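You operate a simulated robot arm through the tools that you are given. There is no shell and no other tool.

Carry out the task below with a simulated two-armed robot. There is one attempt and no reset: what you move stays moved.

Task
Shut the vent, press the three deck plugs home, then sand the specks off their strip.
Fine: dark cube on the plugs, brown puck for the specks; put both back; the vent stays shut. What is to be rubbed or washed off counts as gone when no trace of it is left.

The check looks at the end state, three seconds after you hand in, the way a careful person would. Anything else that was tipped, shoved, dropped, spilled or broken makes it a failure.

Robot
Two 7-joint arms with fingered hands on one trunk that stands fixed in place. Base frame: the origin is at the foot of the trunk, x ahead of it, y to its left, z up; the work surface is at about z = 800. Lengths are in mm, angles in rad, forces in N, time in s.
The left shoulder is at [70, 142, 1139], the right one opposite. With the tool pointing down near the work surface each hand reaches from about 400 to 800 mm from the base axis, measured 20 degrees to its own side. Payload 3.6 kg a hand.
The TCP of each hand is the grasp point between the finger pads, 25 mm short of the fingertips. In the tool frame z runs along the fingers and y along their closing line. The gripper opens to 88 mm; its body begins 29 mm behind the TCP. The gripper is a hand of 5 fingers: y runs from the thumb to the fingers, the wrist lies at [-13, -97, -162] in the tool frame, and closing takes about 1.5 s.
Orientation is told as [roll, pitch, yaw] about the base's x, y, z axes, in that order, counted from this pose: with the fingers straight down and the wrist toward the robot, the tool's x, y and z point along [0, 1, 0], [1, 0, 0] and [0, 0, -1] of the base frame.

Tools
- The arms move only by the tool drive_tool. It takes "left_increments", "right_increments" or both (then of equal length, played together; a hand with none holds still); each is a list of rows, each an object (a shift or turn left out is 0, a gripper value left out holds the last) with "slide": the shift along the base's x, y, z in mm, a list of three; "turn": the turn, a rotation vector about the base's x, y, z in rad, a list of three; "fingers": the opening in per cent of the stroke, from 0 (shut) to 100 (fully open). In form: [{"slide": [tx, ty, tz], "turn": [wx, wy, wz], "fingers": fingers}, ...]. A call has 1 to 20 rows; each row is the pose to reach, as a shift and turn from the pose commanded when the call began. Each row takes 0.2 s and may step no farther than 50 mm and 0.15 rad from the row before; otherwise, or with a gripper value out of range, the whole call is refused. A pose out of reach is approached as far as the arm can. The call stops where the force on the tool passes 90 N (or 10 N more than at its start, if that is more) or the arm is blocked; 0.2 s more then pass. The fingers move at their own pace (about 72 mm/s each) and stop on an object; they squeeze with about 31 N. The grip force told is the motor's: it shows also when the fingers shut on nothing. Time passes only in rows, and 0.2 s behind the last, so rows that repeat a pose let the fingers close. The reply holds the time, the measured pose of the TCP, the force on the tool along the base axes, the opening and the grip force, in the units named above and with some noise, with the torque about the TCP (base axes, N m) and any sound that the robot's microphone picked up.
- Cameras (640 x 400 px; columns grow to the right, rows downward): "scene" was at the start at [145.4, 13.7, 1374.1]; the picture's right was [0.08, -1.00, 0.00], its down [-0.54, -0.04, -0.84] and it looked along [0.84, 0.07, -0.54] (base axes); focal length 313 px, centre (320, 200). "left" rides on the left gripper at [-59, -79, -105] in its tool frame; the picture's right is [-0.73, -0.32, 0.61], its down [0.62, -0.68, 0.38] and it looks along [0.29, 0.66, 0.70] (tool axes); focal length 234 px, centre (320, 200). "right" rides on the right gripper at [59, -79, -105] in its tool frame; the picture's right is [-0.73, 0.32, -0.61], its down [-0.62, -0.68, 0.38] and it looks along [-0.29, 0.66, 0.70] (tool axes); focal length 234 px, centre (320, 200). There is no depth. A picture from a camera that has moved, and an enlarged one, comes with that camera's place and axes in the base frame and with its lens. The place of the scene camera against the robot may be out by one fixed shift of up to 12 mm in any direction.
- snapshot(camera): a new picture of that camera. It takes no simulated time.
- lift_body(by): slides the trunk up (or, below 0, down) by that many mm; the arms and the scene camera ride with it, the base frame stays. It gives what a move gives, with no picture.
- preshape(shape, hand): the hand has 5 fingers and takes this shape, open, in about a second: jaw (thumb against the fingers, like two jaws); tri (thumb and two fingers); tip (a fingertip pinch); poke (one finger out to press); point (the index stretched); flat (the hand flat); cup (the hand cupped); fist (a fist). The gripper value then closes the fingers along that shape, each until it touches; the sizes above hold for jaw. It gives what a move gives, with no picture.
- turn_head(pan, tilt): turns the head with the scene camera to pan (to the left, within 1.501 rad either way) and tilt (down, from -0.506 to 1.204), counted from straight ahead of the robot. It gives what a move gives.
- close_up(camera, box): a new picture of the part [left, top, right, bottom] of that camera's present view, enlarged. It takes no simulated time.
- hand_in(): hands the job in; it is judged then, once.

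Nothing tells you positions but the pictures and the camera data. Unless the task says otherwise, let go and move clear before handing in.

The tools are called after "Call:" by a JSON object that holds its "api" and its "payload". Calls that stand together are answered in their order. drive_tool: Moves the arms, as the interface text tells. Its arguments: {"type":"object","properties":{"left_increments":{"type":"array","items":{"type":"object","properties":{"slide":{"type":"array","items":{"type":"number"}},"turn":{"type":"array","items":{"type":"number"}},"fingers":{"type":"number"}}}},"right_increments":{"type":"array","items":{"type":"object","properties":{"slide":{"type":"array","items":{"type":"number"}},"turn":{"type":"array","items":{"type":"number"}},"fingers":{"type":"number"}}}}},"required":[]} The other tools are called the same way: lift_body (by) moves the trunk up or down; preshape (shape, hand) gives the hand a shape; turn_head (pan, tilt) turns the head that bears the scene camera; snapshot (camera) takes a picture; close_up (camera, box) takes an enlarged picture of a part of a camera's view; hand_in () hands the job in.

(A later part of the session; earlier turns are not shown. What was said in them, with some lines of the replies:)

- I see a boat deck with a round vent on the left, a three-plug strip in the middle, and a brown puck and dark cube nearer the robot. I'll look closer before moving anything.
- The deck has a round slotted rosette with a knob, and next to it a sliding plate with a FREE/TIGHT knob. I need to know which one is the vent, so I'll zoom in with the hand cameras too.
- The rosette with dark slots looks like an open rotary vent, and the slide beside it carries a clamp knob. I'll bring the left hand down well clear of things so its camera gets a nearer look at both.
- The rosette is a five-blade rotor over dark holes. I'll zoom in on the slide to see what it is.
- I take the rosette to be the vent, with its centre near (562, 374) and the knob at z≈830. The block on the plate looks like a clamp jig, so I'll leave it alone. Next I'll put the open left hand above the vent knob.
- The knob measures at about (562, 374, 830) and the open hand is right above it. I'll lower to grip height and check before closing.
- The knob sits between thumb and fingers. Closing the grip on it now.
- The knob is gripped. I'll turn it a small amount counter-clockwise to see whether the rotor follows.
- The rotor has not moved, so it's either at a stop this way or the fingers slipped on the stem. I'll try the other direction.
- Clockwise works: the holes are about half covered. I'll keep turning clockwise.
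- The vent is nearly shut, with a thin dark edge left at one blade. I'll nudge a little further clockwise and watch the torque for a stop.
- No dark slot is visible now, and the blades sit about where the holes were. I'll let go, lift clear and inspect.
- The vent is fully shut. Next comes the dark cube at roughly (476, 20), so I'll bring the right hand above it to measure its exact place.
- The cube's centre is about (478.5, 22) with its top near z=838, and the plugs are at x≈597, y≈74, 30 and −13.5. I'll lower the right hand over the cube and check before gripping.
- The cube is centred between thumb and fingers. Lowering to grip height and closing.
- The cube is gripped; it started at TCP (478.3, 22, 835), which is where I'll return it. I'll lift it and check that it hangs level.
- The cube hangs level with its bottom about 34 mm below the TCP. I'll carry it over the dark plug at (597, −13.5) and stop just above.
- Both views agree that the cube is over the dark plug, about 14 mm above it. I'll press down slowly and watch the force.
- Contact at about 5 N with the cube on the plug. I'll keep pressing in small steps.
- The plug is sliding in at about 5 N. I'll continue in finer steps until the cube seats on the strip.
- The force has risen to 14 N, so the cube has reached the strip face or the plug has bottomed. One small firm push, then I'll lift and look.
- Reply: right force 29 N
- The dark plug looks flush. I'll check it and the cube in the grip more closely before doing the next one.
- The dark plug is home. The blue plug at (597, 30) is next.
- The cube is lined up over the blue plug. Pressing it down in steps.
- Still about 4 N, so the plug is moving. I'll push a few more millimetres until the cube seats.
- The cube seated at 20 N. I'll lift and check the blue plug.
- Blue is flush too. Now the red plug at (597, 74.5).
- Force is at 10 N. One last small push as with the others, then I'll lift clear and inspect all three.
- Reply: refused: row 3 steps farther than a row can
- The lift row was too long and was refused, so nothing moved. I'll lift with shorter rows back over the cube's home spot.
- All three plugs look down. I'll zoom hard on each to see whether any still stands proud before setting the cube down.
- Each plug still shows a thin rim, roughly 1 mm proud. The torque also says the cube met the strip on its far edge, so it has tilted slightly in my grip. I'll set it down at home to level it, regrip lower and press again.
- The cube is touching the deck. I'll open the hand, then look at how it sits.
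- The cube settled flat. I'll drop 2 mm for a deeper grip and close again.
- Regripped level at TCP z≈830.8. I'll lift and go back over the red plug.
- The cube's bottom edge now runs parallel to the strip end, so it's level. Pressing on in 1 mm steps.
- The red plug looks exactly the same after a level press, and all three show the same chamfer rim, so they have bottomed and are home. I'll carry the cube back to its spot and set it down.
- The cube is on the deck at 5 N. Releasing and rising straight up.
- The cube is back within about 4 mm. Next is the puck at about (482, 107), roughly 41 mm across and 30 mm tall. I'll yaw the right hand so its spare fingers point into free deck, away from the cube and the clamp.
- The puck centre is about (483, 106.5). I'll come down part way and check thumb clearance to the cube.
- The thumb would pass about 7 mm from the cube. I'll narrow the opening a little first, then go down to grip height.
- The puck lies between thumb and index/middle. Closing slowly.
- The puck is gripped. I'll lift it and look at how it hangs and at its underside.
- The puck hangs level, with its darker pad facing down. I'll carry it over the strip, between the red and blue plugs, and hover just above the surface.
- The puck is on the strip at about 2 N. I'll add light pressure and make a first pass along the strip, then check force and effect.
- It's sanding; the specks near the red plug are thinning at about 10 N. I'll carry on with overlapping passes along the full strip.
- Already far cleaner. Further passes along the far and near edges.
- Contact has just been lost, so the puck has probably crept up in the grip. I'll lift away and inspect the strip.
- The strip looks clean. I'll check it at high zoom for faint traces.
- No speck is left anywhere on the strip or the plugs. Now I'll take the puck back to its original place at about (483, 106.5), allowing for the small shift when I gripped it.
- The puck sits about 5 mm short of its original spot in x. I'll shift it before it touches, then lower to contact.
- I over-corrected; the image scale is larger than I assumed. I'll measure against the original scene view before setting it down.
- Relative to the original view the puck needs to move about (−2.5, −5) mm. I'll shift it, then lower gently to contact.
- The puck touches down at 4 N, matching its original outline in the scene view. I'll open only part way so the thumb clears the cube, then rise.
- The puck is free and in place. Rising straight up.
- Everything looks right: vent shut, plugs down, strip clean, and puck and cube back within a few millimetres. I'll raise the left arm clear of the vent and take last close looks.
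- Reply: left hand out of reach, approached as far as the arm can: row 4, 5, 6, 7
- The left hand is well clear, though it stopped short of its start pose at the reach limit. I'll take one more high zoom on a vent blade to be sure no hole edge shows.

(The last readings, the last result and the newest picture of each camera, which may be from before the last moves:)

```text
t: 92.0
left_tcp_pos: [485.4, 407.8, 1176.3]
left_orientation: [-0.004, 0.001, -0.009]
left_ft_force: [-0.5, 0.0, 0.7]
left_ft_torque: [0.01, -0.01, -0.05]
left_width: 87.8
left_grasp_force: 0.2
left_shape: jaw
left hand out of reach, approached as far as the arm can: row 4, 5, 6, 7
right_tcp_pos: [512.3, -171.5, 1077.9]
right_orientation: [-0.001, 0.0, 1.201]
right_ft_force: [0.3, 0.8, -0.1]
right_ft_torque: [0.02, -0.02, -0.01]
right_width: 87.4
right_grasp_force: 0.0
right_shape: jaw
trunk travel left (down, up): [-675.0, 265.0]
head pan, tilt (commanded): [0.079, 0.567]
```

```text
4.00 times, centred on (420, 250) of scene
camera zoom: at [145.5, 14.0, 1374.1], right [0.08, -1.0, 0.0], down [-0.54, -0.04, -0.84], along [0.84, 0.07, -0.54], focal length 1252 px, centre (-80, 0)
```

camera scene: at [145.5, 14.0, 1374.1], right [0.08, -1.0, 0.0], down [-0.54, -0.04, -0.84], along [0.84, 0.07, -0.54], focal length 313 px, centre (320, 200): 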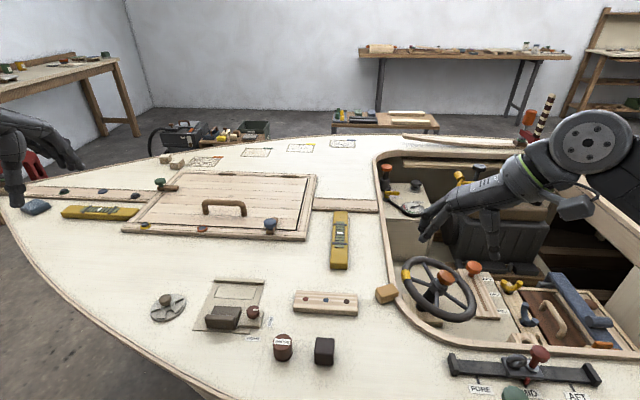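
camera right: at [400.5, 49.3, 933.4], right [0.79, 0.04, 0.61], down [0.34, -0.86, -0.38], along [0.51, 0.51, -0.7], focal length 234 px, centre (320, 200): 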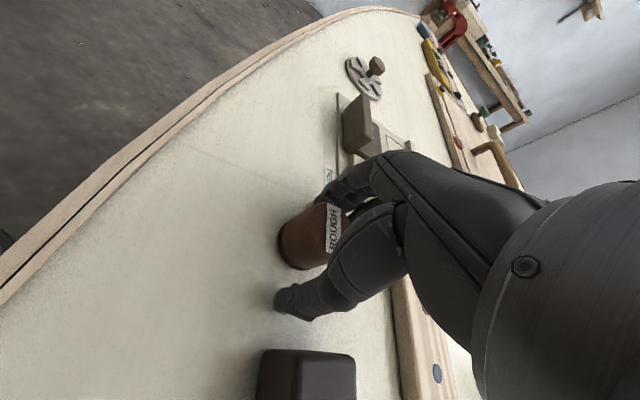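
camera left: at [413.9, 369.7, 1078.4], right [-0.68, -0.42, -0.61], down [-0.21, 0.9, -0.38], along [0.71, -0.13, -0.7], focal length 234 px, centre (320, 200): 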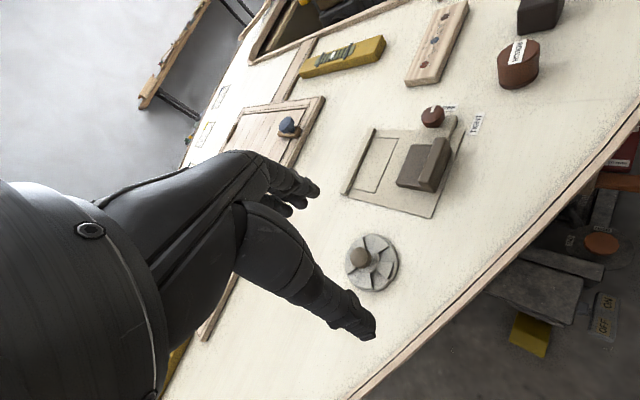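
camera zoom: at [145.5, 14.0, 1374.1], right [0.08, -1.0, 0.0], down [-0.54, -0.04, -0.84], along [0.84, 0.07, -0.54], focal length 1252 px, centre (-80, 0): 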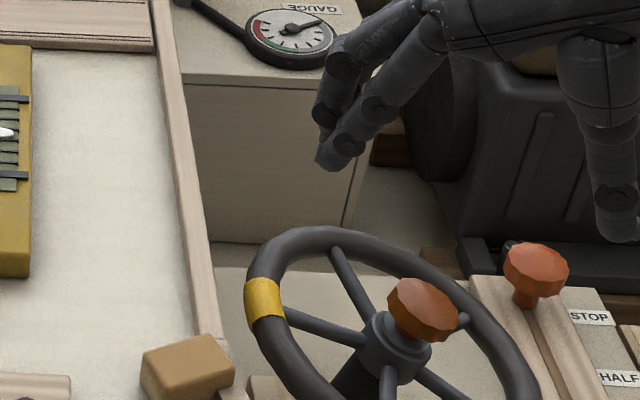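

The vent blades sit centred over the holes from every view. One last look at the plug heights from the scene camera before handing in.

Call:
{"api": "close_up", "payload": {"camera": "scene", "box": [299, 291, 315, 301]}}

Call:
{"api": "close_up", "payload": {"camera": "scene", "box": [319, 292, 335, 302]}}

Call:
{"api": "close_up", "payload": {"camera": "scene", "box": [339, 294, 355, 304]}}

```text
16.00 times, centred on (307, 296) of scene
camera zoom: at [145.5, 14.0, 1374.1], right [0.08, -1.0, 0.0], down [-0.54, -0.04, -0.84], along [0.84, 0.07, -0.54], focal length 5010 px, centre (528, -1336)
```

zoom: 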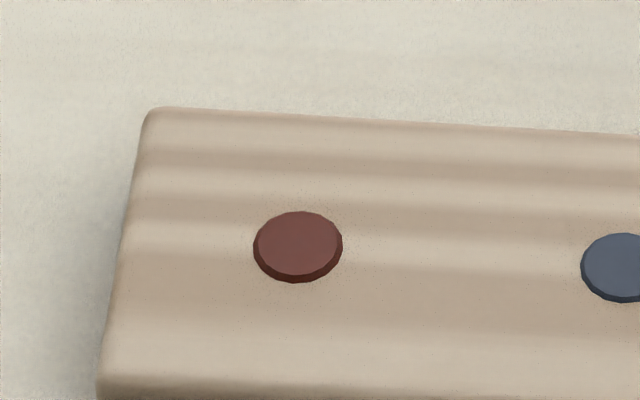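

```text
16.00 times, centred on (327, 297) of scene
camera zoom: at [145.5, 14.0, 1374.1], right [0.08, -1.0, 0.0], down [-0.54, -0.04, -0.84], along [0.84, 0.07, -0.54], focal length 5010 px, centre (208, -1352)
```

zoom: 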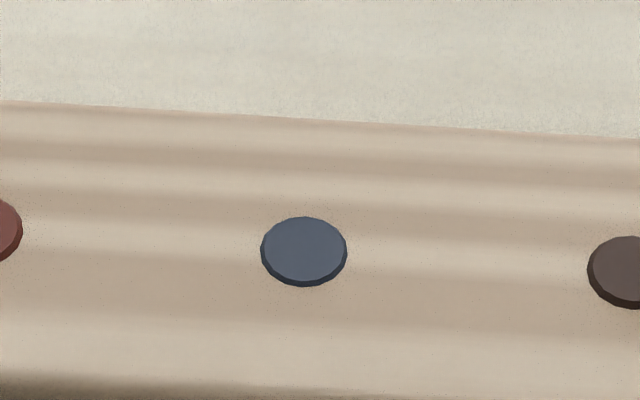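

```text
16.00 times, centred on (347, 299) of scene
camera zoom: at [145.5, 14.0, 1374.1], right [0.08, -1.0, 0.0], down [-0.54, -0.04, -0.84], along [0.84, 0.07, -0.54], focal length 5010 px, centre (-112, -1384)
```

zoom: 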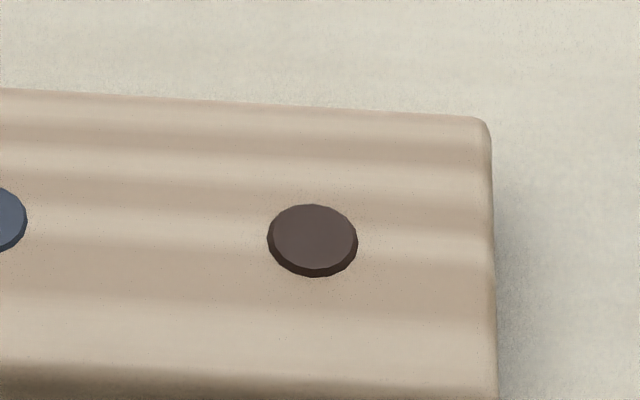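

The rims may differ slightly, so I'll measure them at higher zoom.

Call:
{"api": "close_up", "payload": {"camera": "scene", "box": [303, 295, 309, 299]}}

Call:
{"api": "close_up", "payload": {"camera": "scene", "box": [323, 296, 329, 300]}}

Call:
{"api": "close_up", "payload": {"camera": "scene", "box": [343, 298, 349, 302]}}

```text
16.00 times, centred on (306, 297) of scene
camera zoom: at [145.5, 14.0, 1374.1], right [0.08, -1.0, 0.0], down [-0.54, -0.04, -0.84], along [0.84, 0.07, -0.54], focal length 5010 px, centre (544, -1352)
```

zoom: 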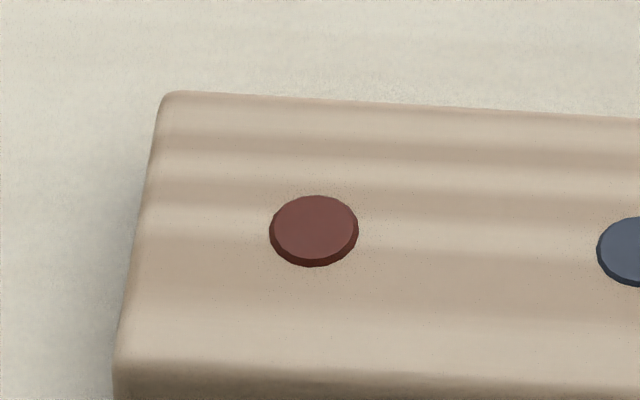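

```text
16.00 times, centred on (326, 298) of scene
camera zoom: at [145.5, 14.0, 1374.1], right [0.08, -1.0, 0.0], down [-0.54, -0.04, -0.84], along [0.84, 0.07, -0.54], focal length 5010 px, centre (224, -1368)
```

zoom: 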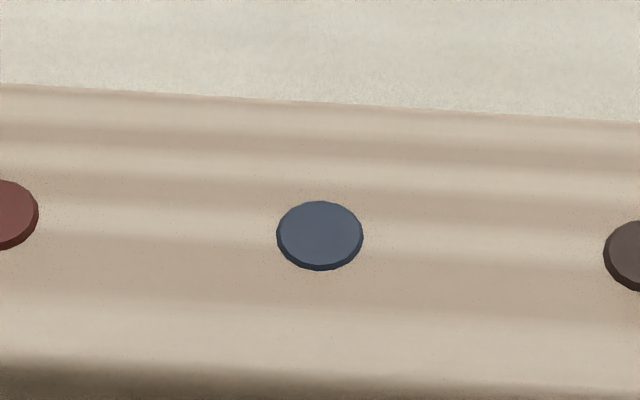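

```text
16.00 times, centred on (346, 300) of scene
camera zoom: at [145.5, 14.0, 1374.1], right [0.08, -1.0, 0.0], down [-0.54, -0.04, -0.84], along [0.84, 0.07, -0.54], focal length 5010 px, centre (-96, -1400)
```

zoom: 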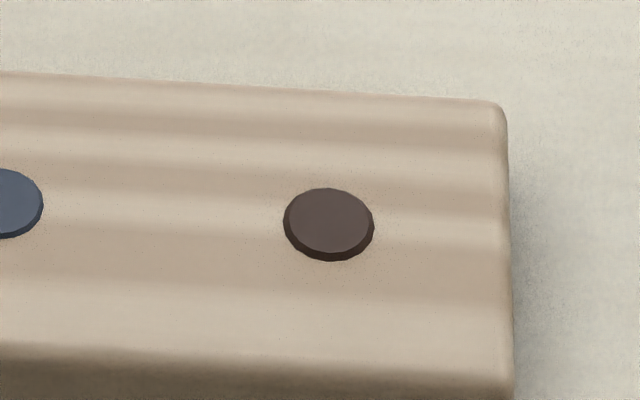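

The visible diameters differ a little (blue about 87 px, red 90, dark 92), so dark and red may be a few tenths of a millimetre short of home. A fingertip can press past the strip face, so I'll shape the right hand to poke and check each plug gently.

Call:
{"api": "preshape", "payload": {"hand": "right", "shape": "poke"}}

Call:
{"api": "snapshot", "payload": {"camera": "right"}}

Call:
{"api": "close_up", "payload": {"camera": "scene", "box": [380, 80, 620, 260]}}

```text
t: 92.9
left_tcp_pos: [485.6, 406.5, 1177.7]
left_orientation: [-0.005, 0.001, -0.009]
left_ft_force: [0.7, -1.0, -0.5]
left_ft_torque: [0.02, -0.01, -0.01]
left_width: 87.9
left_grasp_force: 0.0
left_shape: jaw
right_tcp_pos: [514.2, -170.4, 1077.9]
right_orientation: [0.001, -0.002, 1.199]
right_ft_force: [0.6, -0.4, -0.5]
right_ft_torque: [0.03, 0.02, 0.0]
right_width: 0.0
right_grasp_force: 0.1
right_shape: poke
trunk travel left (down, up): [-675.0, 265.0]
head pan, tilt (commanded): [0.079, 0.567]
```

```text
taken
camera right: at [430.1, -222.8, 1183.3], right [0.79, 0.04, 0.61], down [0.34, -0.86, -0.38], along [0.51, 0.51, -0.7], focal length 234 px, centre (320, 200)
```

right: 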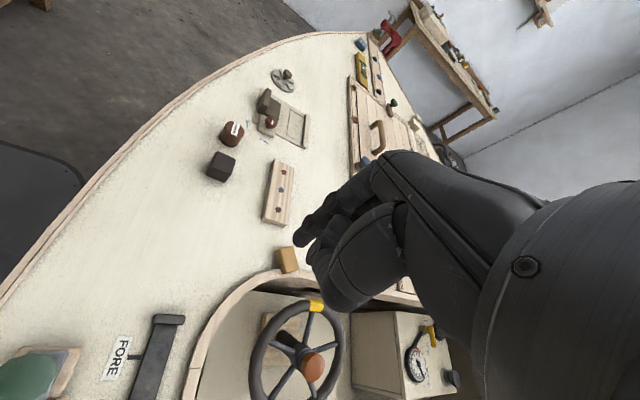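

```text
2.22 times, centred on (500, 170) of scene
camera zoom: at [145.4, 13.7, 1374.1], right [0.08, -1.0, 0.0], down [-0.54, -0.04, -0.84], along [0.84, 0.07, -0.54], focal length 696 px, centre (-80, 267)
```

zoom: 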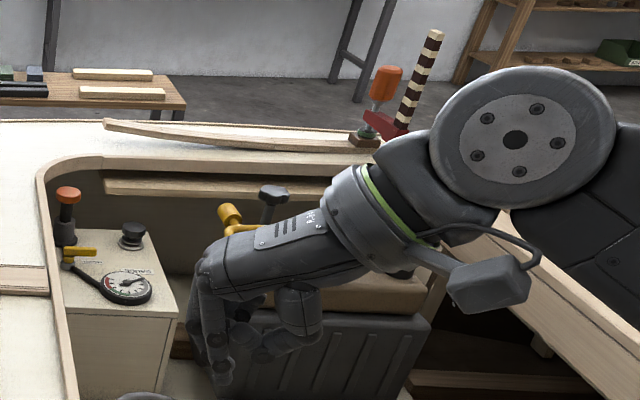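

Call:
{"api": "close_up", "payload": {"camera": "right", "box": [250, 150, 450, 320]}}

Call:
{"api": "close_up", "payload": {"camera": "scene", "box": [430, 180, 530, 270]}}

```text
2.35 times, centred on (350, 235) of right
camera zoom: at [430.1, -222.8, 1183.3], right [0.79, 0.04, 0.61], down [0.34, -0.86, -0.38], along [0.51, 0.51, -0.7], focal length 551 px, centre (249, 118)
```

zoom: 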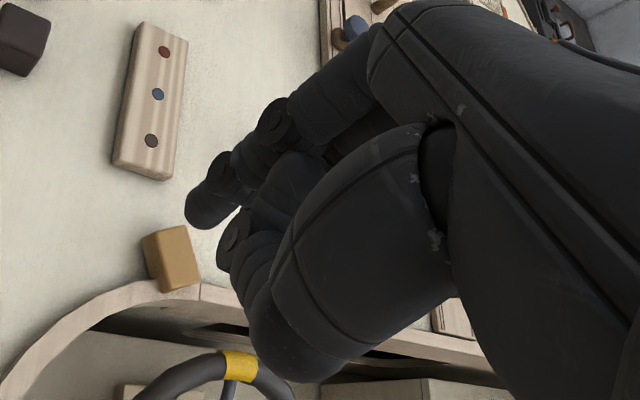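

```text
4.44 times, centred on (480, 225) of scene
camera zoom: at [145.4, 13.7, 1374.1], right [0.08, -1.0, 0.0], down [-0.54, -0.04, -0.84], along [0.84, 0.07, -0.54], focal length 1392 px, centre (-391, 89)
```

zoom: 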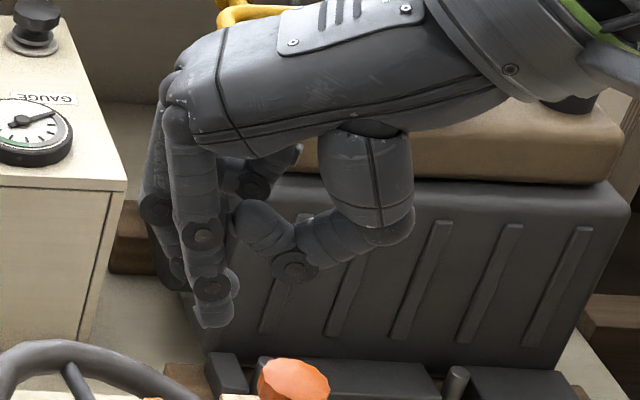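

The poke shape puts the index tip roughly 22 mm below the TCP. I'll bring the left hand back to its viewing pose so I can see exactly where that tip is before touching a plug.

Call:
{"api": "drive_tool", "payload": {"left_increments": [{"slide": [5, 8, -20], "turn": [0, 0, -0.1]}, {"slide": [10, 20, -55], "turn": [0, 0, -0.22]}, {"slide": [16, 33, -95], "turn": [0, 0, -0.34]}, {"slide": [22, 47, -135], "turn": [0, 0, -0.46]}, {"slide": [30, 62, -175], "turn": [0, 0, -0.58]}, {"slide": [34, 68, -213], "turn": [0, 0, -0.6]}, {"slide": [34, 68, -213], "turn": [0, 0, -0.6]}]}}

Call:
{"api": "snapshot", "payload": {"camera": "left"}}

```text
t: 94.5
left_tcp_pos: [515.6, 475.0, 964.1]
left_orientation: [-0.001, -0.001, -0.601]
left_ft_force: [-0.1, 0.0, 1.0]
left_ft_torque: [0.01, 0.0, 0.0]
left_width: 87.5
left_grasp_force: 0.0
left_shape: jaw
right_tcp_pos: [512.1, -171.5, 1077.1]
right_orientation: [-0.001, 0.0, 1.202]
right_ft_force: [-0.3, -0.2, 0.1]
right_ft_torque: [0.03, 0.0, -0.03]
right_width: 0.0
right_grasp_force: 0.1
right_shape: poke
trunk travel left (down, up): [-675.0, 265.0]
head pan, tilt (commanded): [0.079, 0.567]
```

```text
taken
camera left: at [417.4, 471.3, 1068.8], right [-0.68, -0.42, -0.61], down [-0.21, 0.9, -0.38], along [0.71, -0.13, -0.7], focal length 234 px, centre (320, 200)
```

left: 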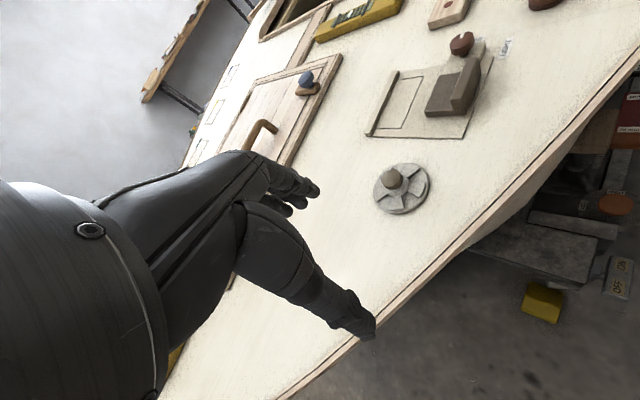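

Call:
{"api": "drive_tool", "payload": {"left_increments": [{"slide": [0, -40, 10]}, {"slide": [0, -85, 20]}, {"slide": [0, -130, 28]}, {"slide": [0, -165, 36]}, {"slide": [0, -165, 36]}]}}

Call:
{"api": "drive_tool", "payload": {"right_increments": [{"slide": [10, 35, -25]}, {"slide": [25, 70, -55]}, {"slide": [40, 105, -85]}, {"slide": [55, 130, -120]}, {"slide": [70, 145, -150]}, {"slide": [85, 160, -170]}, {"slide": [85, 160, -170]}]}}

Call:
{"api": "snapshot", "payload": {"camera": "left"}}

Call:
{"api": "snapshot", "payload": {"camera": "scene"}}

Call:
{"api": "snapshot", "payload": {"camera": "right"}}

```text
t: 95.7
left_tcp_pos: [518.3, 311.7, 997.4]
left_orientation: [0.001, -0.001, -0.6]
left_ft_force: [-0.4, -0.1, 0.5]
left_ft_torque: [-0.02, 0.02, 0.01]
left_width: 87.9
left_grasp_force: 0.0
left_shape: jaw
right_tcp_pos: [513.0, -170.2, 1078.4]
right_orientation: [-0.001, 0.0, 1.201]
right_ft_force: [-0.5, 0.1, 0.6]
right_ft_torque: [-0.05, 0.04, -0.01]
right_width: 0.1
right_grasp_force: 0.0
right_shape: poke
trunk travel left (down, up): [-675.0, 265.0]
head pan, tilt (commanded): [0.079, 0.567]
```

```text
t: 97.3
left_tcp_pos: [516.8, 310.0, 998.2]
left_orientation: [0.0, -0.001, -0.598]
left_ft_force: [0.7, 0.4, -0.2]
left_ft_torque: [0.03, 0.0, -0.01]
left_width: 87.8
left_grasp_force: 0.0
left_shape: jaw
right_tcp_pos: [598.2, -8.1, 905.4]
right_orientation: [0.0, 0.0, 1.202]
right_ft_force: [0.0, 0.4, 0.4]
right_ft_torque: [0.01, -0.06, -0.01]
right_width: 0.0
right_grasp_force: 0.1
right_shape: poke
trunk travel left (down, up): [-675.0, 265.0]
head pan, tilt (commanded): [0.079, 0.567]
```

```text
taken
camera left: at [420.0, 306.4, 1102.8], right [-0.68, -0.42, -0.61], down [-0.21, 0.9, -0.38], along [0.71, -0.13, -0.7], focal length 234 px, centre (320, 200)
```

left: 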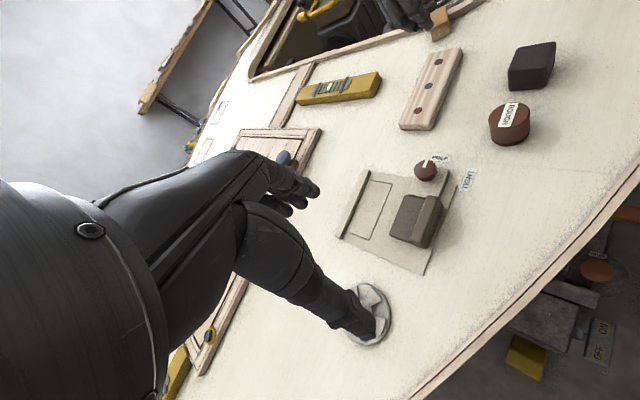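

```text
taken
camera scene: at [145.2, 13.3, 1374.1], right [0.08, -1.0, 0.0], down [-0.54, -0.04, -0.84], along [0.84, 0.07, -0.54], focal length 313 px, centre (320, 200)
```

scene: 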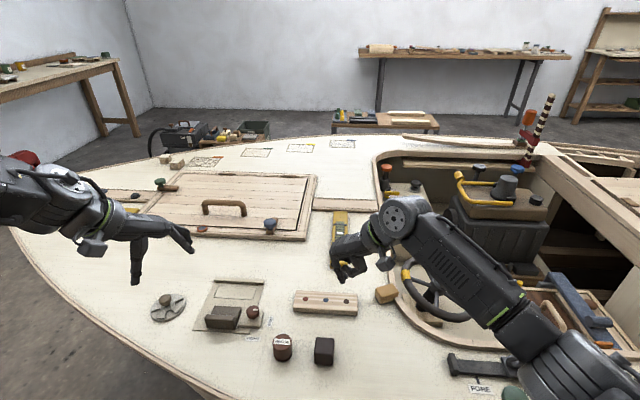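

```text
taken
camera right: at [515.6, -59.7, 1011.0], right [0.79, 0.04, 0.61], down [0.34, -0.86, -0.38], along [0.51, 0.51, -0.7], focal length 234 px, centre (320, 200)
```

right: 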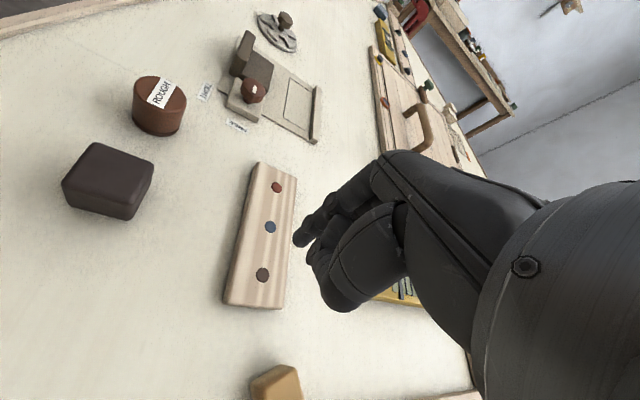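

Call:
{"api": "close_up", "payload": {"camera": "right", "box": [220, 180, 380, 320]}}

Call:
{"api": "close_up", "payload": {"camera": "scene", "box": [300, 200, 420, 320]}}

Call:
{"api": "close_up", "payload": {"camera": "left", "box": [370, 0, 490, 80]}}

```text
2.86 times, centred on (300, 250) of right
camera zoom: at [515.6, -59.7, 1011.0], right [0.79, 0.04, 0.61], down [0.34, -0.86, -0.38], along [0.51, 0.51, -0.7], focal length 669 px, centre (377, 57)
```

zoom: 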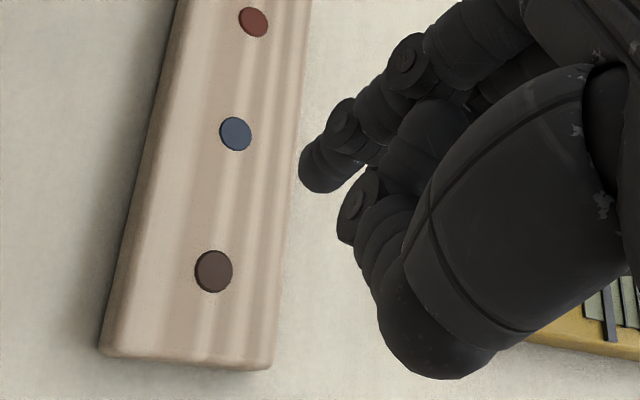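

```text
3.33 times, centred on (360, 260) of scene
camera zoom: at [145.2, 13.3, 1374.1], right [0.08, -1.0, 0.0], down [-0.54, -0.04, -0.84], along [0.84, 0.07, -0.54], focal length 1044 px, centre (187, 0)
```

zoom: 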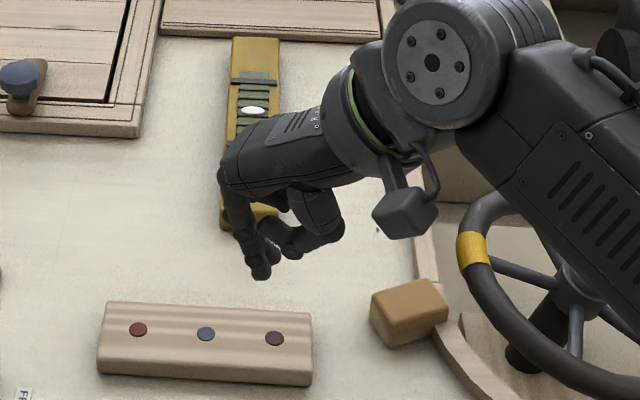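

```text
5.00 times, centred on (430, 40) of left
camera zoom: at [420.0, 306.4, 1102.8], right [-0.68, -0.42, -0.61], down [-0.21, 0.9, -0.38], along [0.71, -0.13, -0.7], focal length 1171 px, centre (-230, 1000)
```

zoom: 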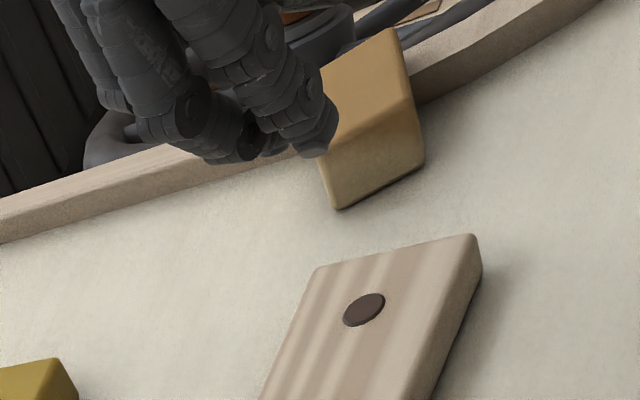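

In the poke shape the curled fingers hang about as low as the index tip, so they would touch too. I'll try the point shape, with the index stretched.

Call:
{"api": "preshape", "payload": {"hand": "right", "shape": "point"}}

Call:
{"api": "close_up", "payload": {"camera": "right", "box": [220, 180, 380, 320]}}

Call:
{"api": "close_up", "payload": {"camera": "left", "box": [370, 0, 490, 80]}}

Call:
{"api": "close_up", "payload": {"camera": "scene", "box": [300, 200, 420, 320]}}

```text
t: 98.2
left_tcp_pos: [518.7, 310.9, 998.2]
left_orientation: [0.0, -0.001, -0.598]
left_ft_force: [-0.8, -0.6, 0.0]
left_ft_torque: [0.02, 0.01, -0.01]
left_width: 88.0
left_grasp_force: 0.0
left_shape: jaw
right_tcp_pos: [597.8, -7.8, 905.5]
right_orientation: [-0.001, 0.001, 1.202]
right_ft_force: [0.1, 0.2, -0.8]
right_ft_torque: [-0.02, 0.05, -0.01]
right_width: 0.0
right_grasp_force: 0.0
right_shape: point
trunk travel left (down, up): [-675.0, 265.0]
head pan, tilt (commanded): [0.079, 0.567]
```

```text
2.86 times, centred on (300, 250) of right
camera zoom: at [515.8, -59.5, 1011.3], right [0.79, 0.04, 0.61], down [0.34, -0.86, -0.38], along [0.51, 0.51, -0.7], focal length 669 px, centre (377, 57)
```

zoom: 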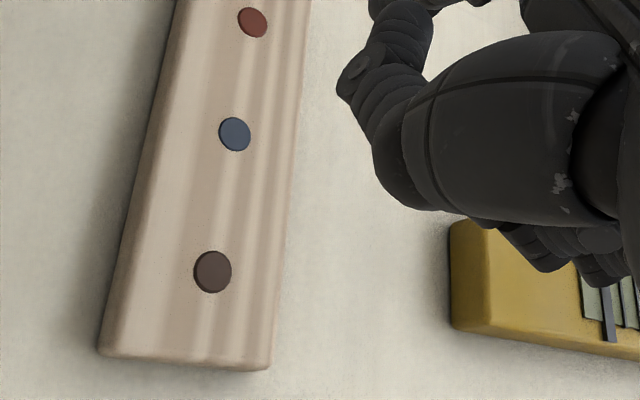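

```text
5.00 times, centred on (430, 40) of left
camera zoom: at [420.4, 306.9, 1102.6], right [-0.68, -0.42, -0.61], down [-0.21, 0.9, -0.38], along [0.71, -0.13, -0.7], focal length 1171 px, centre (-230, 1000)
```

zoom: 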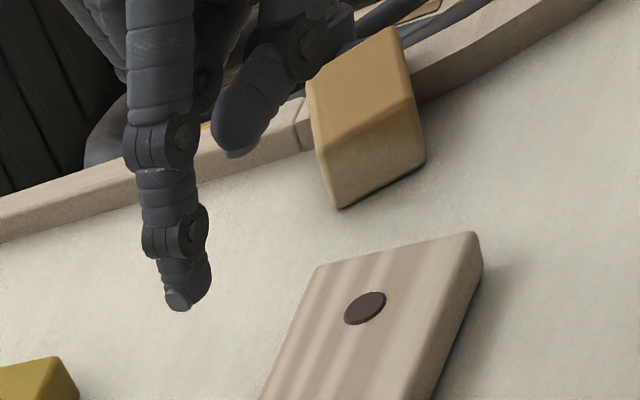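

```text
3.33 times, centred on (360, 260) of scene
camera zoom: at [145.6, 13.9, 1374.1], right [0.08, -1.0, 0.0], down [-0.54, -0.04, -0.84], along [0.84, 0.07, -0.54], focal length 1044 px, centre (187, 0)
```

zoom: 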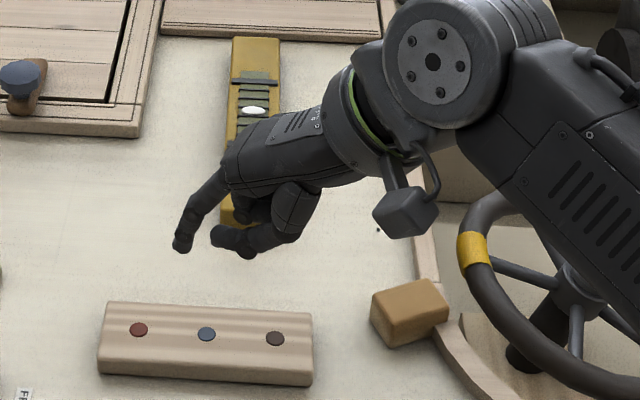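

With the index stretched, its tip is clearly the lowest point, about 56 mm ahead of and 22 mm below the TCP. I'll turn the hand back to yaw 0, behind the strip and clear of the wood block, for a gentle push test on the dark plug.

Call:
{"api": "drive_tool", "payload": {"right_increments": [{"slide": [-5, -1, 15], "turn": [0, 0, -0.13]}, {"slide": [-11, -3, 15], "turn": [0, 0, -0.27]}, {"slide": [-18, -4, 15], "turn": [0, 0, -0.41]}, {"slide": [-25, -6, 15], "turn": [0, 0, -0.55]}, {"slide": [-32, -7, 15], "turn": [0, 0, -0.69]}, {"slide": [-39, -9, 15], "turn": [0, 0, -0.83]}, {"slide": [-46, -10, 15], "turn": [0, 0, -0.97]}, {"slide": [-52, -12, 15], "turn": [0, 0, -1.1]}, {"slide": [-56, -13, 15], "turn": [0, 0, -1.2]}, {"slide": [-56, -13, 15], "turn": [0, 0, -1.2]}]}}

Call:
{"api": "close_up", "payload": {"camera": "left", "box": [370, 0, 490, 80]}}

Call:
{"api": "close_up", "payload": {"camera": "scene", "box": [270, 220, 400, 320]}}

Call:
{"api": "snapshot", "payload": {"camera": "right"}}

```text
t: 100.4
left_tcp_pos: [519.2, 311.2, 997.6]
left_orientation: [0.0, -0.001, -0.598]
left_ft_force: [0.6, 0.3, 1.0]
left_ft_torque: [-0.01, 0.03, -0.05]
left_width: 87.5
left_grasp_force: 0.0
left_shape: jaw
right_tcp_pos: [543.7, -21.3, 921.6]
right_orientation: [-0.002, 0.001, 0.001]
right_ft_force: [-0.8, -0.5, -0.1]
right_ft_torque: [0.03, -0.01, -0.03]
right_width: 0.1
right_grasp_force: 0.0
right_shape: point
trunk travel left (down, up): [-675.0, 265.0]
head pan, tilt (commanded): [0.079, 0.567]
```

```text
5.00 times, centred on (430, 40) of left
camera zoom: at [420.4, 306.6, 1102.6], right [-0.68, -0.42, -0.61], down [-0.21, 0.9, -0.38], along [0.71, -0.13, -0.7], focal length 1171 px, centre (-230, 1000)
```

zoom: 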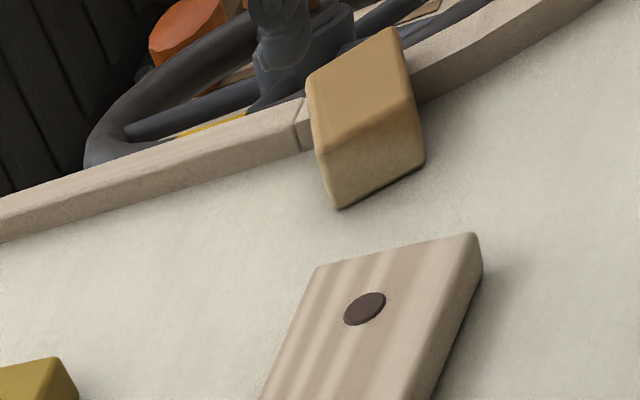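

```text
4.00 times, centred on (335, 270) of scene
camera zoom: at [145.6, 13.5, 1374.1], right [0.08, -1.0, 0.0], down [-0.54, -0.04, -0.84], along [0.84, 0.07, -0.54], focal length 1252 px, centre (260, -80)
```

zoom: 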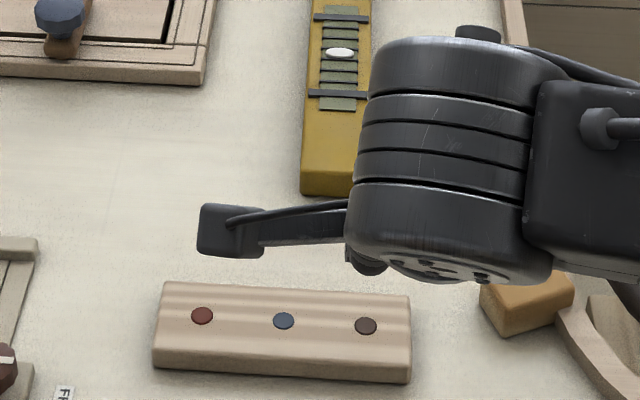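

```text
taken
camera right: at [464.5, 36.9, 1027.7], right [0.32, -0.73, 0.61], down [-0.68, -0.62, -0.38], along [0.66, -0.29, -0.7], focal length 234 px, centre (320, 200)
```

right: 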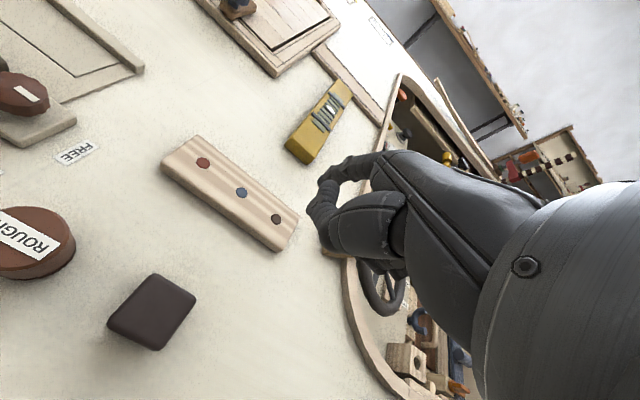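

The index tip is close to above the dark plug. I'll lower to about 20 mm above it and check alignment with the left camera.

Call:
{"api": "drive_tool", "payload": {"right_increments": [{"slide": [0, -2, -30]}, {"slide": [0, -2, -60]}, {"slide": [0, -2, -60]}]}}

Call:
{"api": "close_up", "payload": {"camera": "left", "box": [400, 20, 480, 80]}}

Call:
{"api": "close_up", "payload": {"camera": "right", "box": [240, 150, 400, 290]}}

```text
t: 101.2
left_tcp_pos: [519.0, 311.5, 997.3]
left_orientation: [-0.001, -0.001, -0.596]
left_ft_force: [0.1, -0.1, 0.2]
left_ft_torque: [0.01, 0.02, 0.02]
left_width: 87.7
left_grasp_force: 0.1
left_shape: jaw
right_tcp_pos: [542.0, -22.3, 863.4]
right_orientation: [-0.001, 0.0, 0.002]
right_ft_force: [0.5, 0.0, 0.7]
right_ft_torque: [-0.01, 0.01, 0.01]
right_width: 0.0
right_grasp_force: 0.0
right_shape: point
trunk travel left (down, up): [-675.0, 265.0]
head pan, tilt (commanded): [0.079, 0.567]
```

```text
6.67 times, centred on (440, 50) of left
camera zoom: at [420.1, 307.0, 1102.7], right [-0.68, -0.42, -0.61], down [-0.21, 0.9, -0.38], along [0.71, -0.13, -0.7], focal length 1561 px, centre (-480, 1200)
```

zoom: 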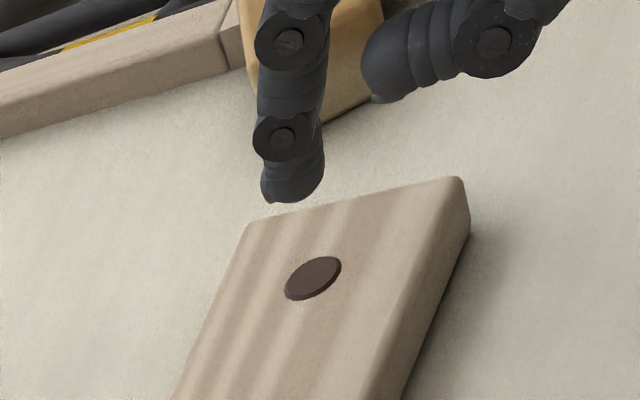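

```text
2.86 times, centred on (320, 220) of right
camera zoom: at [463.7, 35.2, 968.4], right [0.32, -0.73, 0.61], down [-0.68, -0.62, -0.38], along [0.66, -0.29, -0.7], focal length 669 px, centre (320, 143)
```

zoom: 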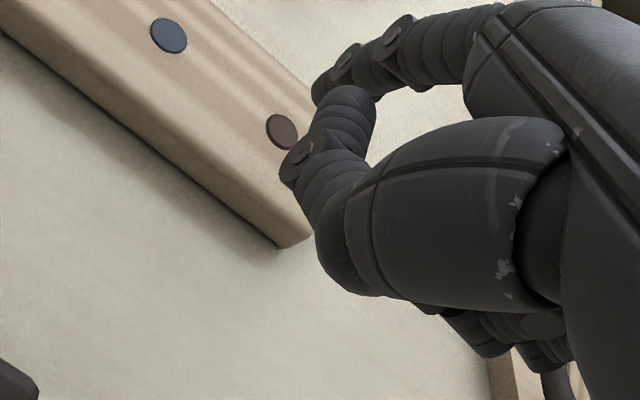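

The tip lines up with the dark plug within about 2 mm, and the thumb stays about 14 mm higher. I'll lower slowly and press to about 10–15 N.

Call:
{"api": "drive_tool", "payload": {"right_increments": [{"slide": [1.5, -1.5, -10]}, {"slide": [1.5, -1.5, -17]}, {"slide": [1.5, -1.5, -20]}, {"slide": [1.5, -1.5, -22]}, {"slide": [1.5, -1.5, -23]}, {"slide": [1.5, -1.5, -23]}]}}

Call:
{"api": "close_up", "payload": {"camera": "left", "box": [400, 20, 480, 80]}}

```text
t: 102.6
left_tcp_pos: [518.2, 310.7, 998.7]
left_orientation: [0.0, -0.001, -0.599]
left_ft_force: [1.1, -0.6, 0.2]
left_ft_torque: [0.0, 0.0, 0.01]
left_width: 87.9
left_grasp_force: 0.0
left_shape: jaw
right_tcp_pos: [544.1, -24.7, 839.5]
right_orientation: [-0.001, 0.0, 0.001]
right_ft_force: [0.5, 0.3, -0.9]
right_ft_torque: [0.01, 0.02, 0.05]
right_width: 0.1
right_grasp_force: 0.0
right_shape: point
trunk travel left (down, up): [-675.0, 265.0]
head pan, tilt (commanded): [0.079, 0.567]
```

```text
6.67 times, centred on (440, 50) of left
camera zoom: at [420.3, 306.8, 1102.6], right [-0.68, -0.42, -0.61], down [-0.21, 0.9, -0.38], along [0.71, -0.13, -0.7], focal length 1561 px, centre (-480, 1200)
```

zoom: 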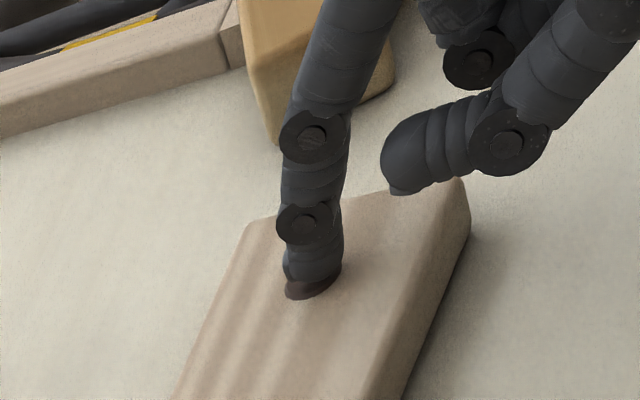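

Call:
{"api": "drive_tool", "payload": {"right_increments": [{"slide": [0, 0, -1.5]}, {"slide": [0, 0, -3]}, {"slide": [0, 0, -4.5]}, {"slide": [0, 0, -4.5]}]}}

Call:
{"api": "close_up", "payload": {"camera": "left", "box": [400, 20, 480, 80]}}

```text
t: 103.6
left_tcp_pos: [518.0, 312.1, 998.2]
left_orientation: [0.0, 0.001, -0.598]
left_ft_force: [-0.4, 0.2, 0.3]
left_ft_torque: [-0.01, 0.01, 0.03]
left_width: 87.9
left_grasp_force: 0.0
left_shape: jaw
right_tcp_pos: [544.5, -25.0, 835.7]
right_orientation: [0.0, -0.003, 0.002]
right_ft_force: [-1.0, 0.0, 2.9]
right_ft_torque: [0.05, -0.2, -0.01]
right_width: 0.0
right_grasp_force: 0.1
right_shape: point
trunk travel left (down, up): [-675.0, 265.0]
head pan, tilt (commanded): [0.079, 0.567]
```

```text
6.67 times, centred on (440, 50) of left
camera zoom: at [419.6, 306.8, 1102.9], right [-0.68, -0.42, -0.61], down [-0.21, 0.9, -0.38], along [0.71, -0.13, -0.7], focal length 1561 px, centre (-480, 1200)
```

zoom: 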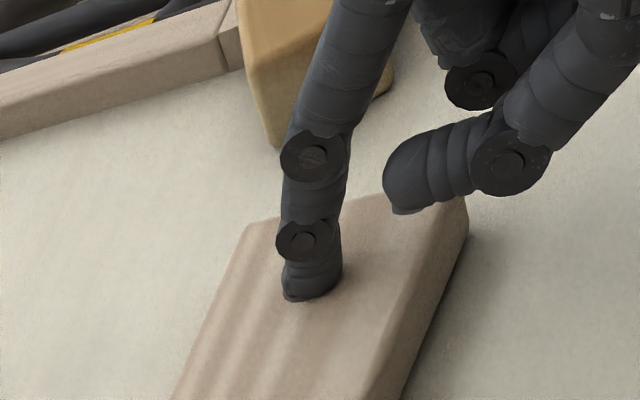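

Contact at 3 N, squarely on the plug. Pressing a little harder.

Call:
{"api": "drive_tool", "payload": {"right_increments": [{"slide": [0, 0, -1.5]}, {"slide": [0, 0, -3]}, {"slide": [0, 0, -3]}]}}

Call:
{"api": "close_up", "payload": {"camera": "left", "box": [400, 20, 480, 80]}}

```text
t: 104.4
left_tcp_pos: [516.2, 310.7, 999.1]
left_orientation: [0.0, 0.0, -0.598]
left_ft_force: [0.1, 0.5, 0.5]
left_ft_torque: [0.04, 0.04, -0.02]
left_width: 88.1
left_grasp_force: 0.0
left_shape: jaw
right_tcp_pos: [542.2, -25.1, 834.2]
right_orientation: [0.0, -0.003, 0.002]
right_ft_force: [-3.7, -1.2, 13.2]
right_ft_torque: [0.17, -0.68, 0.02]
right_width: 0.0
right_grasp_force: 0.1
right_shape: point
trunk travel left (down, up): [-675.0, 265.0]
head pan, tilt (commanded): [0.079, 0.567]
```

```text
6.67 times, centred on (440, 50) of left
camera zoom: at [417.8, 306.7, 1103.8], right [-0.67, -0.42, -0.61], down [-0.21, 0.9, -0.38], along [0.71, -0.13, -0.69], focal length 1561 px, centre (-480, 1200)
```

zoom: 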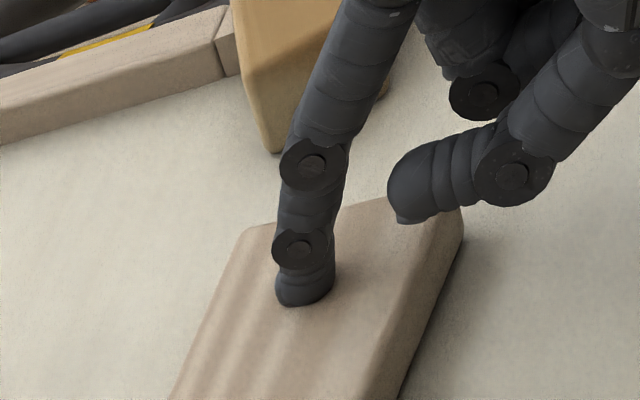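

13 N with almost no travel. I'll lift and compare the dark plug with before.

Call:
{"api": "drive_tool", "payload": {"right_increments": [{"slide": [0, 0, 8]}, {"slide": [0, 0, 35]}, {"slide": [-20, 0, 75]}, {"slide": [-60, 0, 100]}, {"slide": [-60, 0, 100]}]}}

Call:
{"api": "close_up", "payload": {"camera": "left", "box": [428, 50, 452, 65]}}

Call:
{"api": "close_up", "payload": {"camera": "left", "box": [400, 20, 480, 80]}}

Call:
{"api": "close_up", "payload": {"camera": "left", "box": [410, 80, 450, 120]}}

```text
t: 105.6
left_tcp_pos: [519.0, 311.1, 997.5]
left_orientation: [0.0, -0.001, -0.6]
left_ft_force: [-0.2, 0.0, -0.8]
left_ft_torque: [-0.01, 0.0, -0.01]
left_width: 87.8
left_grasp_force: 0.0
left_shape: jaw
right_tcp_pos: [483.8, -23.8, 933.8]
right_orientation: [0.0, 0.001, 0.001]
right_ft_force: [0.2, -0.4, 0.2]
right_ft_torque: [0.03, 0.02, 0.02]
right_width: 0.0
right_grasp_force: 0.0
right_shape: point
trunk travel left (down, up): [-675.0, 265.0]
head pan, tilt (commanded): [0.079, 0.567]
```

```text
16.00 times, centred on (440, 58) of left
camera zoom: at [420.9, 306.6, 1102.4], right [-0.68, -0.42, -0.61], down [-0.21, 0.9, -0.38], along [0.71, -0.13, -0.7], focal length 3747 px, centre (-1600, 2480)
```

zoom: 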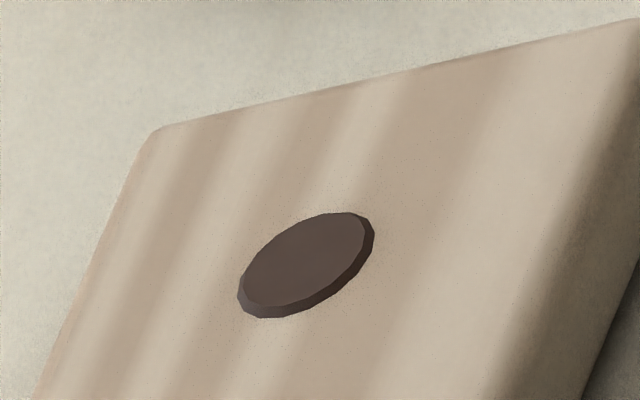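

```text
6.67 times, centred on (440, 50) of left
camera zoom: at [420.9, 306.6, 1102.4], right [-0.68, -0.42, -0.61], down [-0.21, 0.9, -0.38], along [0.71, -0.13, -0.7], focal length 1561 px, centre (-480, 1200)
```

zoom: 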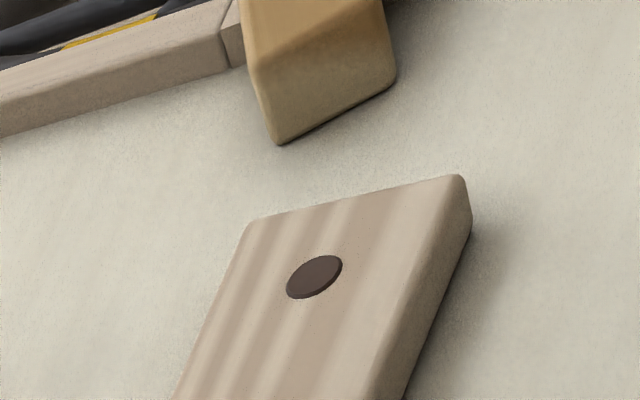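

```text
10.00 times, centred on (430, 100) of left
camera zoom: at [420.9, 306.6, 1102.4], right [-0.68, -0.42, -0.61], down [-0.21, 0.9, -0.38], along [0.71, -0.13, -0.7], focal length 2342 px, centre (-780, 1200)
```

zoom: 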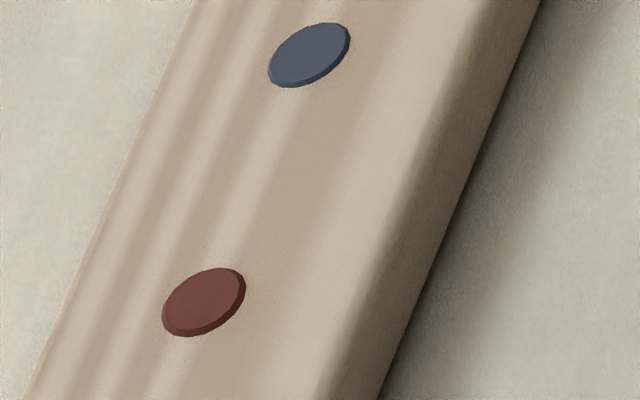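

A direct 13 N push did not move it, so the dark plug is against its stop and the plugs are home. I'll retract both hands clear and do a final scene check.

Call:
{"api": "drive_tool", "payload": {"right_increments": [{"slide": [5, -30, 30]}, {"slide": [10, -60, 60]}, {"slide": [15, -90, 90]}, {"slide": [20, -120, 115]}, {"slide": [28, -146, 140]}, {"slide": [28, -146, 140]}]}}

Call:
{"api": "preshape", "payload": {"hand": "right", "shape": "jaw"}}

Call:
{"api": "snapshot", "payload": {"camera": "scene"}}

Call:
{"api": "close_up", "payload": {"camera": "scene", "box": [240, 270, 400, 370]}}

Call:
{"api": "close_up", "payload": {"camera": "scene", "box": [130, 260, 290, 360]}}

```text
t: 107.0
left_tcp_pos: [519.2, 311.1, 996.3]
left_orientation: [0.0, -0.001, -0.598]
left_ft_force: [-0.9, -0.8, 0.6]
left_ft_torque: [0.0, 0.02, 0.02]
left_width: 87.9
left_grasp_force: 0.0
left_shape: jaw
right_tcp_pos: [512.3, -169.9, 1072.8]
right_orientation: [0.0, 0.001, 0.001]
right_ft_force: [-0.3, 0.5, 0.1]
right_ft_torque: [0.01, 0.02, -0.01]
right_width: 0.0
right_grasp_force: 0.0
right_shape: point
trunk travel left (down, up): [-675.0, 265.0]
head pan, tilt (commanded): [0.079, 0.567]
```

```text
t: 107.9
left_tcp_pos: [518.2, 311.4, 998.1]
left_orientation: [0.001, -0.001, -0.597]
left_ft_force: [0.1, -0.3, 0.3]
left_ft_torque: [0.01, -0.03, -0.01]
left_width: 87.6
left_grasp_force: 0.0
left_shape: jaw
right_tcp_pos: [511.0, -168.1, 1071.9]
right_orientation: [0.001, 0.0, 0.002]
right_ft_force: [-0.2, -0.3, -0.3]
right_ft_torque: [0.0, 0.02, -0.03]
right_width: 87.7
right_grasp_force: 0.0
right_shape: jaw
trunk travel left (down, up): [-675.0, 265.0]
head pan, tilt (commanded): [0.079, 0.567]
```

```text
taken
camera scene: at [145.4, 13.7, 1374.1], right [0.08, -1.0, 0.0], down [-0.54, -0.04, -0.84], along [0.84, 0.07, -0.54], focal length 313 px, centre (320, 200)
```

scene: 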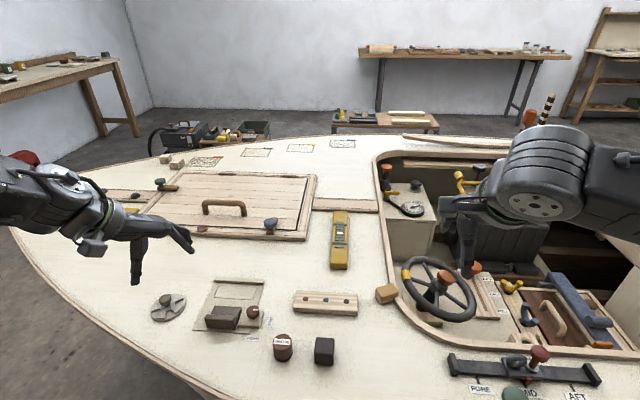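

```text
4.00 times, centred on (320, 320) of scene
camera zoom: at [145.4, 13.7, 1374.1], right [0.08, -1.0, 0.0], down [-0.54, -0.04, -0.84], along [0.84, 0.07, -0.54], focal length 1252 px, centre (320, -280)
```

zoom: 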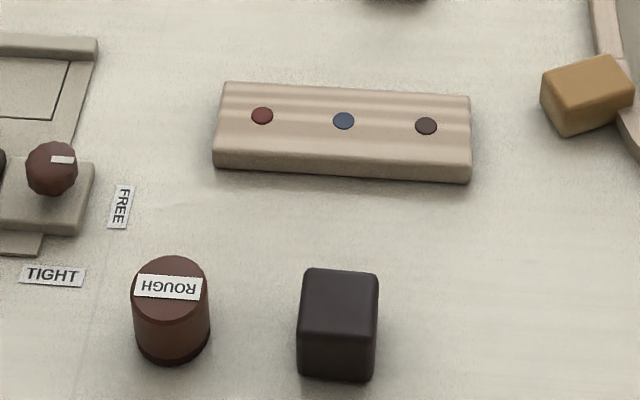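

```text
4.00 times, centred on (210, 310) of scene
camera zoom: at [145.4, 13.7, 1374.1], right [0.08, -1.0, 0.0], down [-0.54, -0.04, -0.84], along [0.84, 0.07, -0.54], focal length 1252 px, centre (760, -240)
```

zoom: 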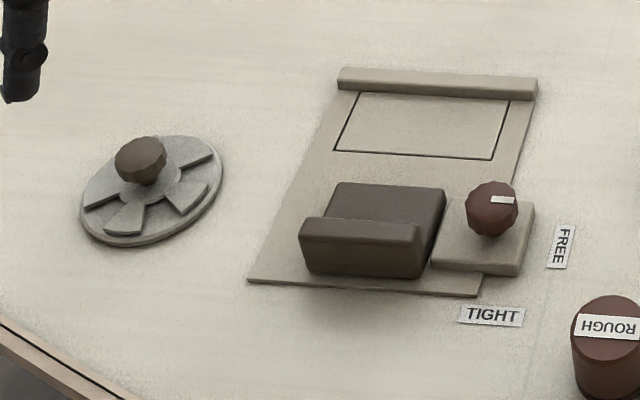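

The final check against the start picture looks good:
- **Vent:** shut, with no dark slot showing.
- **Plugs:** all three down.
- **Strip:** clean and in the same place as before.
- **Puck and cube:** standing upright within about 2–4 mm of where they started.
- **Hands and other objects:** both hands are clear and nothing else has moved.

I'm handing in now.

Call:
{"api": "hand_in", "payload": {}}

```text
The job is handed in.
```

The job is handed in: the vent is shut, the three plugs are pressed home, and the specks are sanded off their strip.

- **Vent:** I took the round slotted rosette to be the vent, not the sliding block with the FREE/TIGHT knob beside it. I turned it until the blades covered every hole. It was still shut in the last pictures.
- **Plugs:** I pressed all three with the dark cube. About 1 mm of bevelled rim still shows on each. I re-pressed the red plug with the cube level, and pushed the dark one with a fingertip at 13 N. Neither moved, so I take all three to be home.
- **Specks:** I sanded the whole strip with the brown puck. High zoom afterwards showed no trace on the strip or the plugs.
- **Put back:** the puck is about 2 mm and the cube about 4 mm from where they started, both upright. Nothing else looks moved in the final scene picture.

Both hands were empty and clear of the deck when I handed in.
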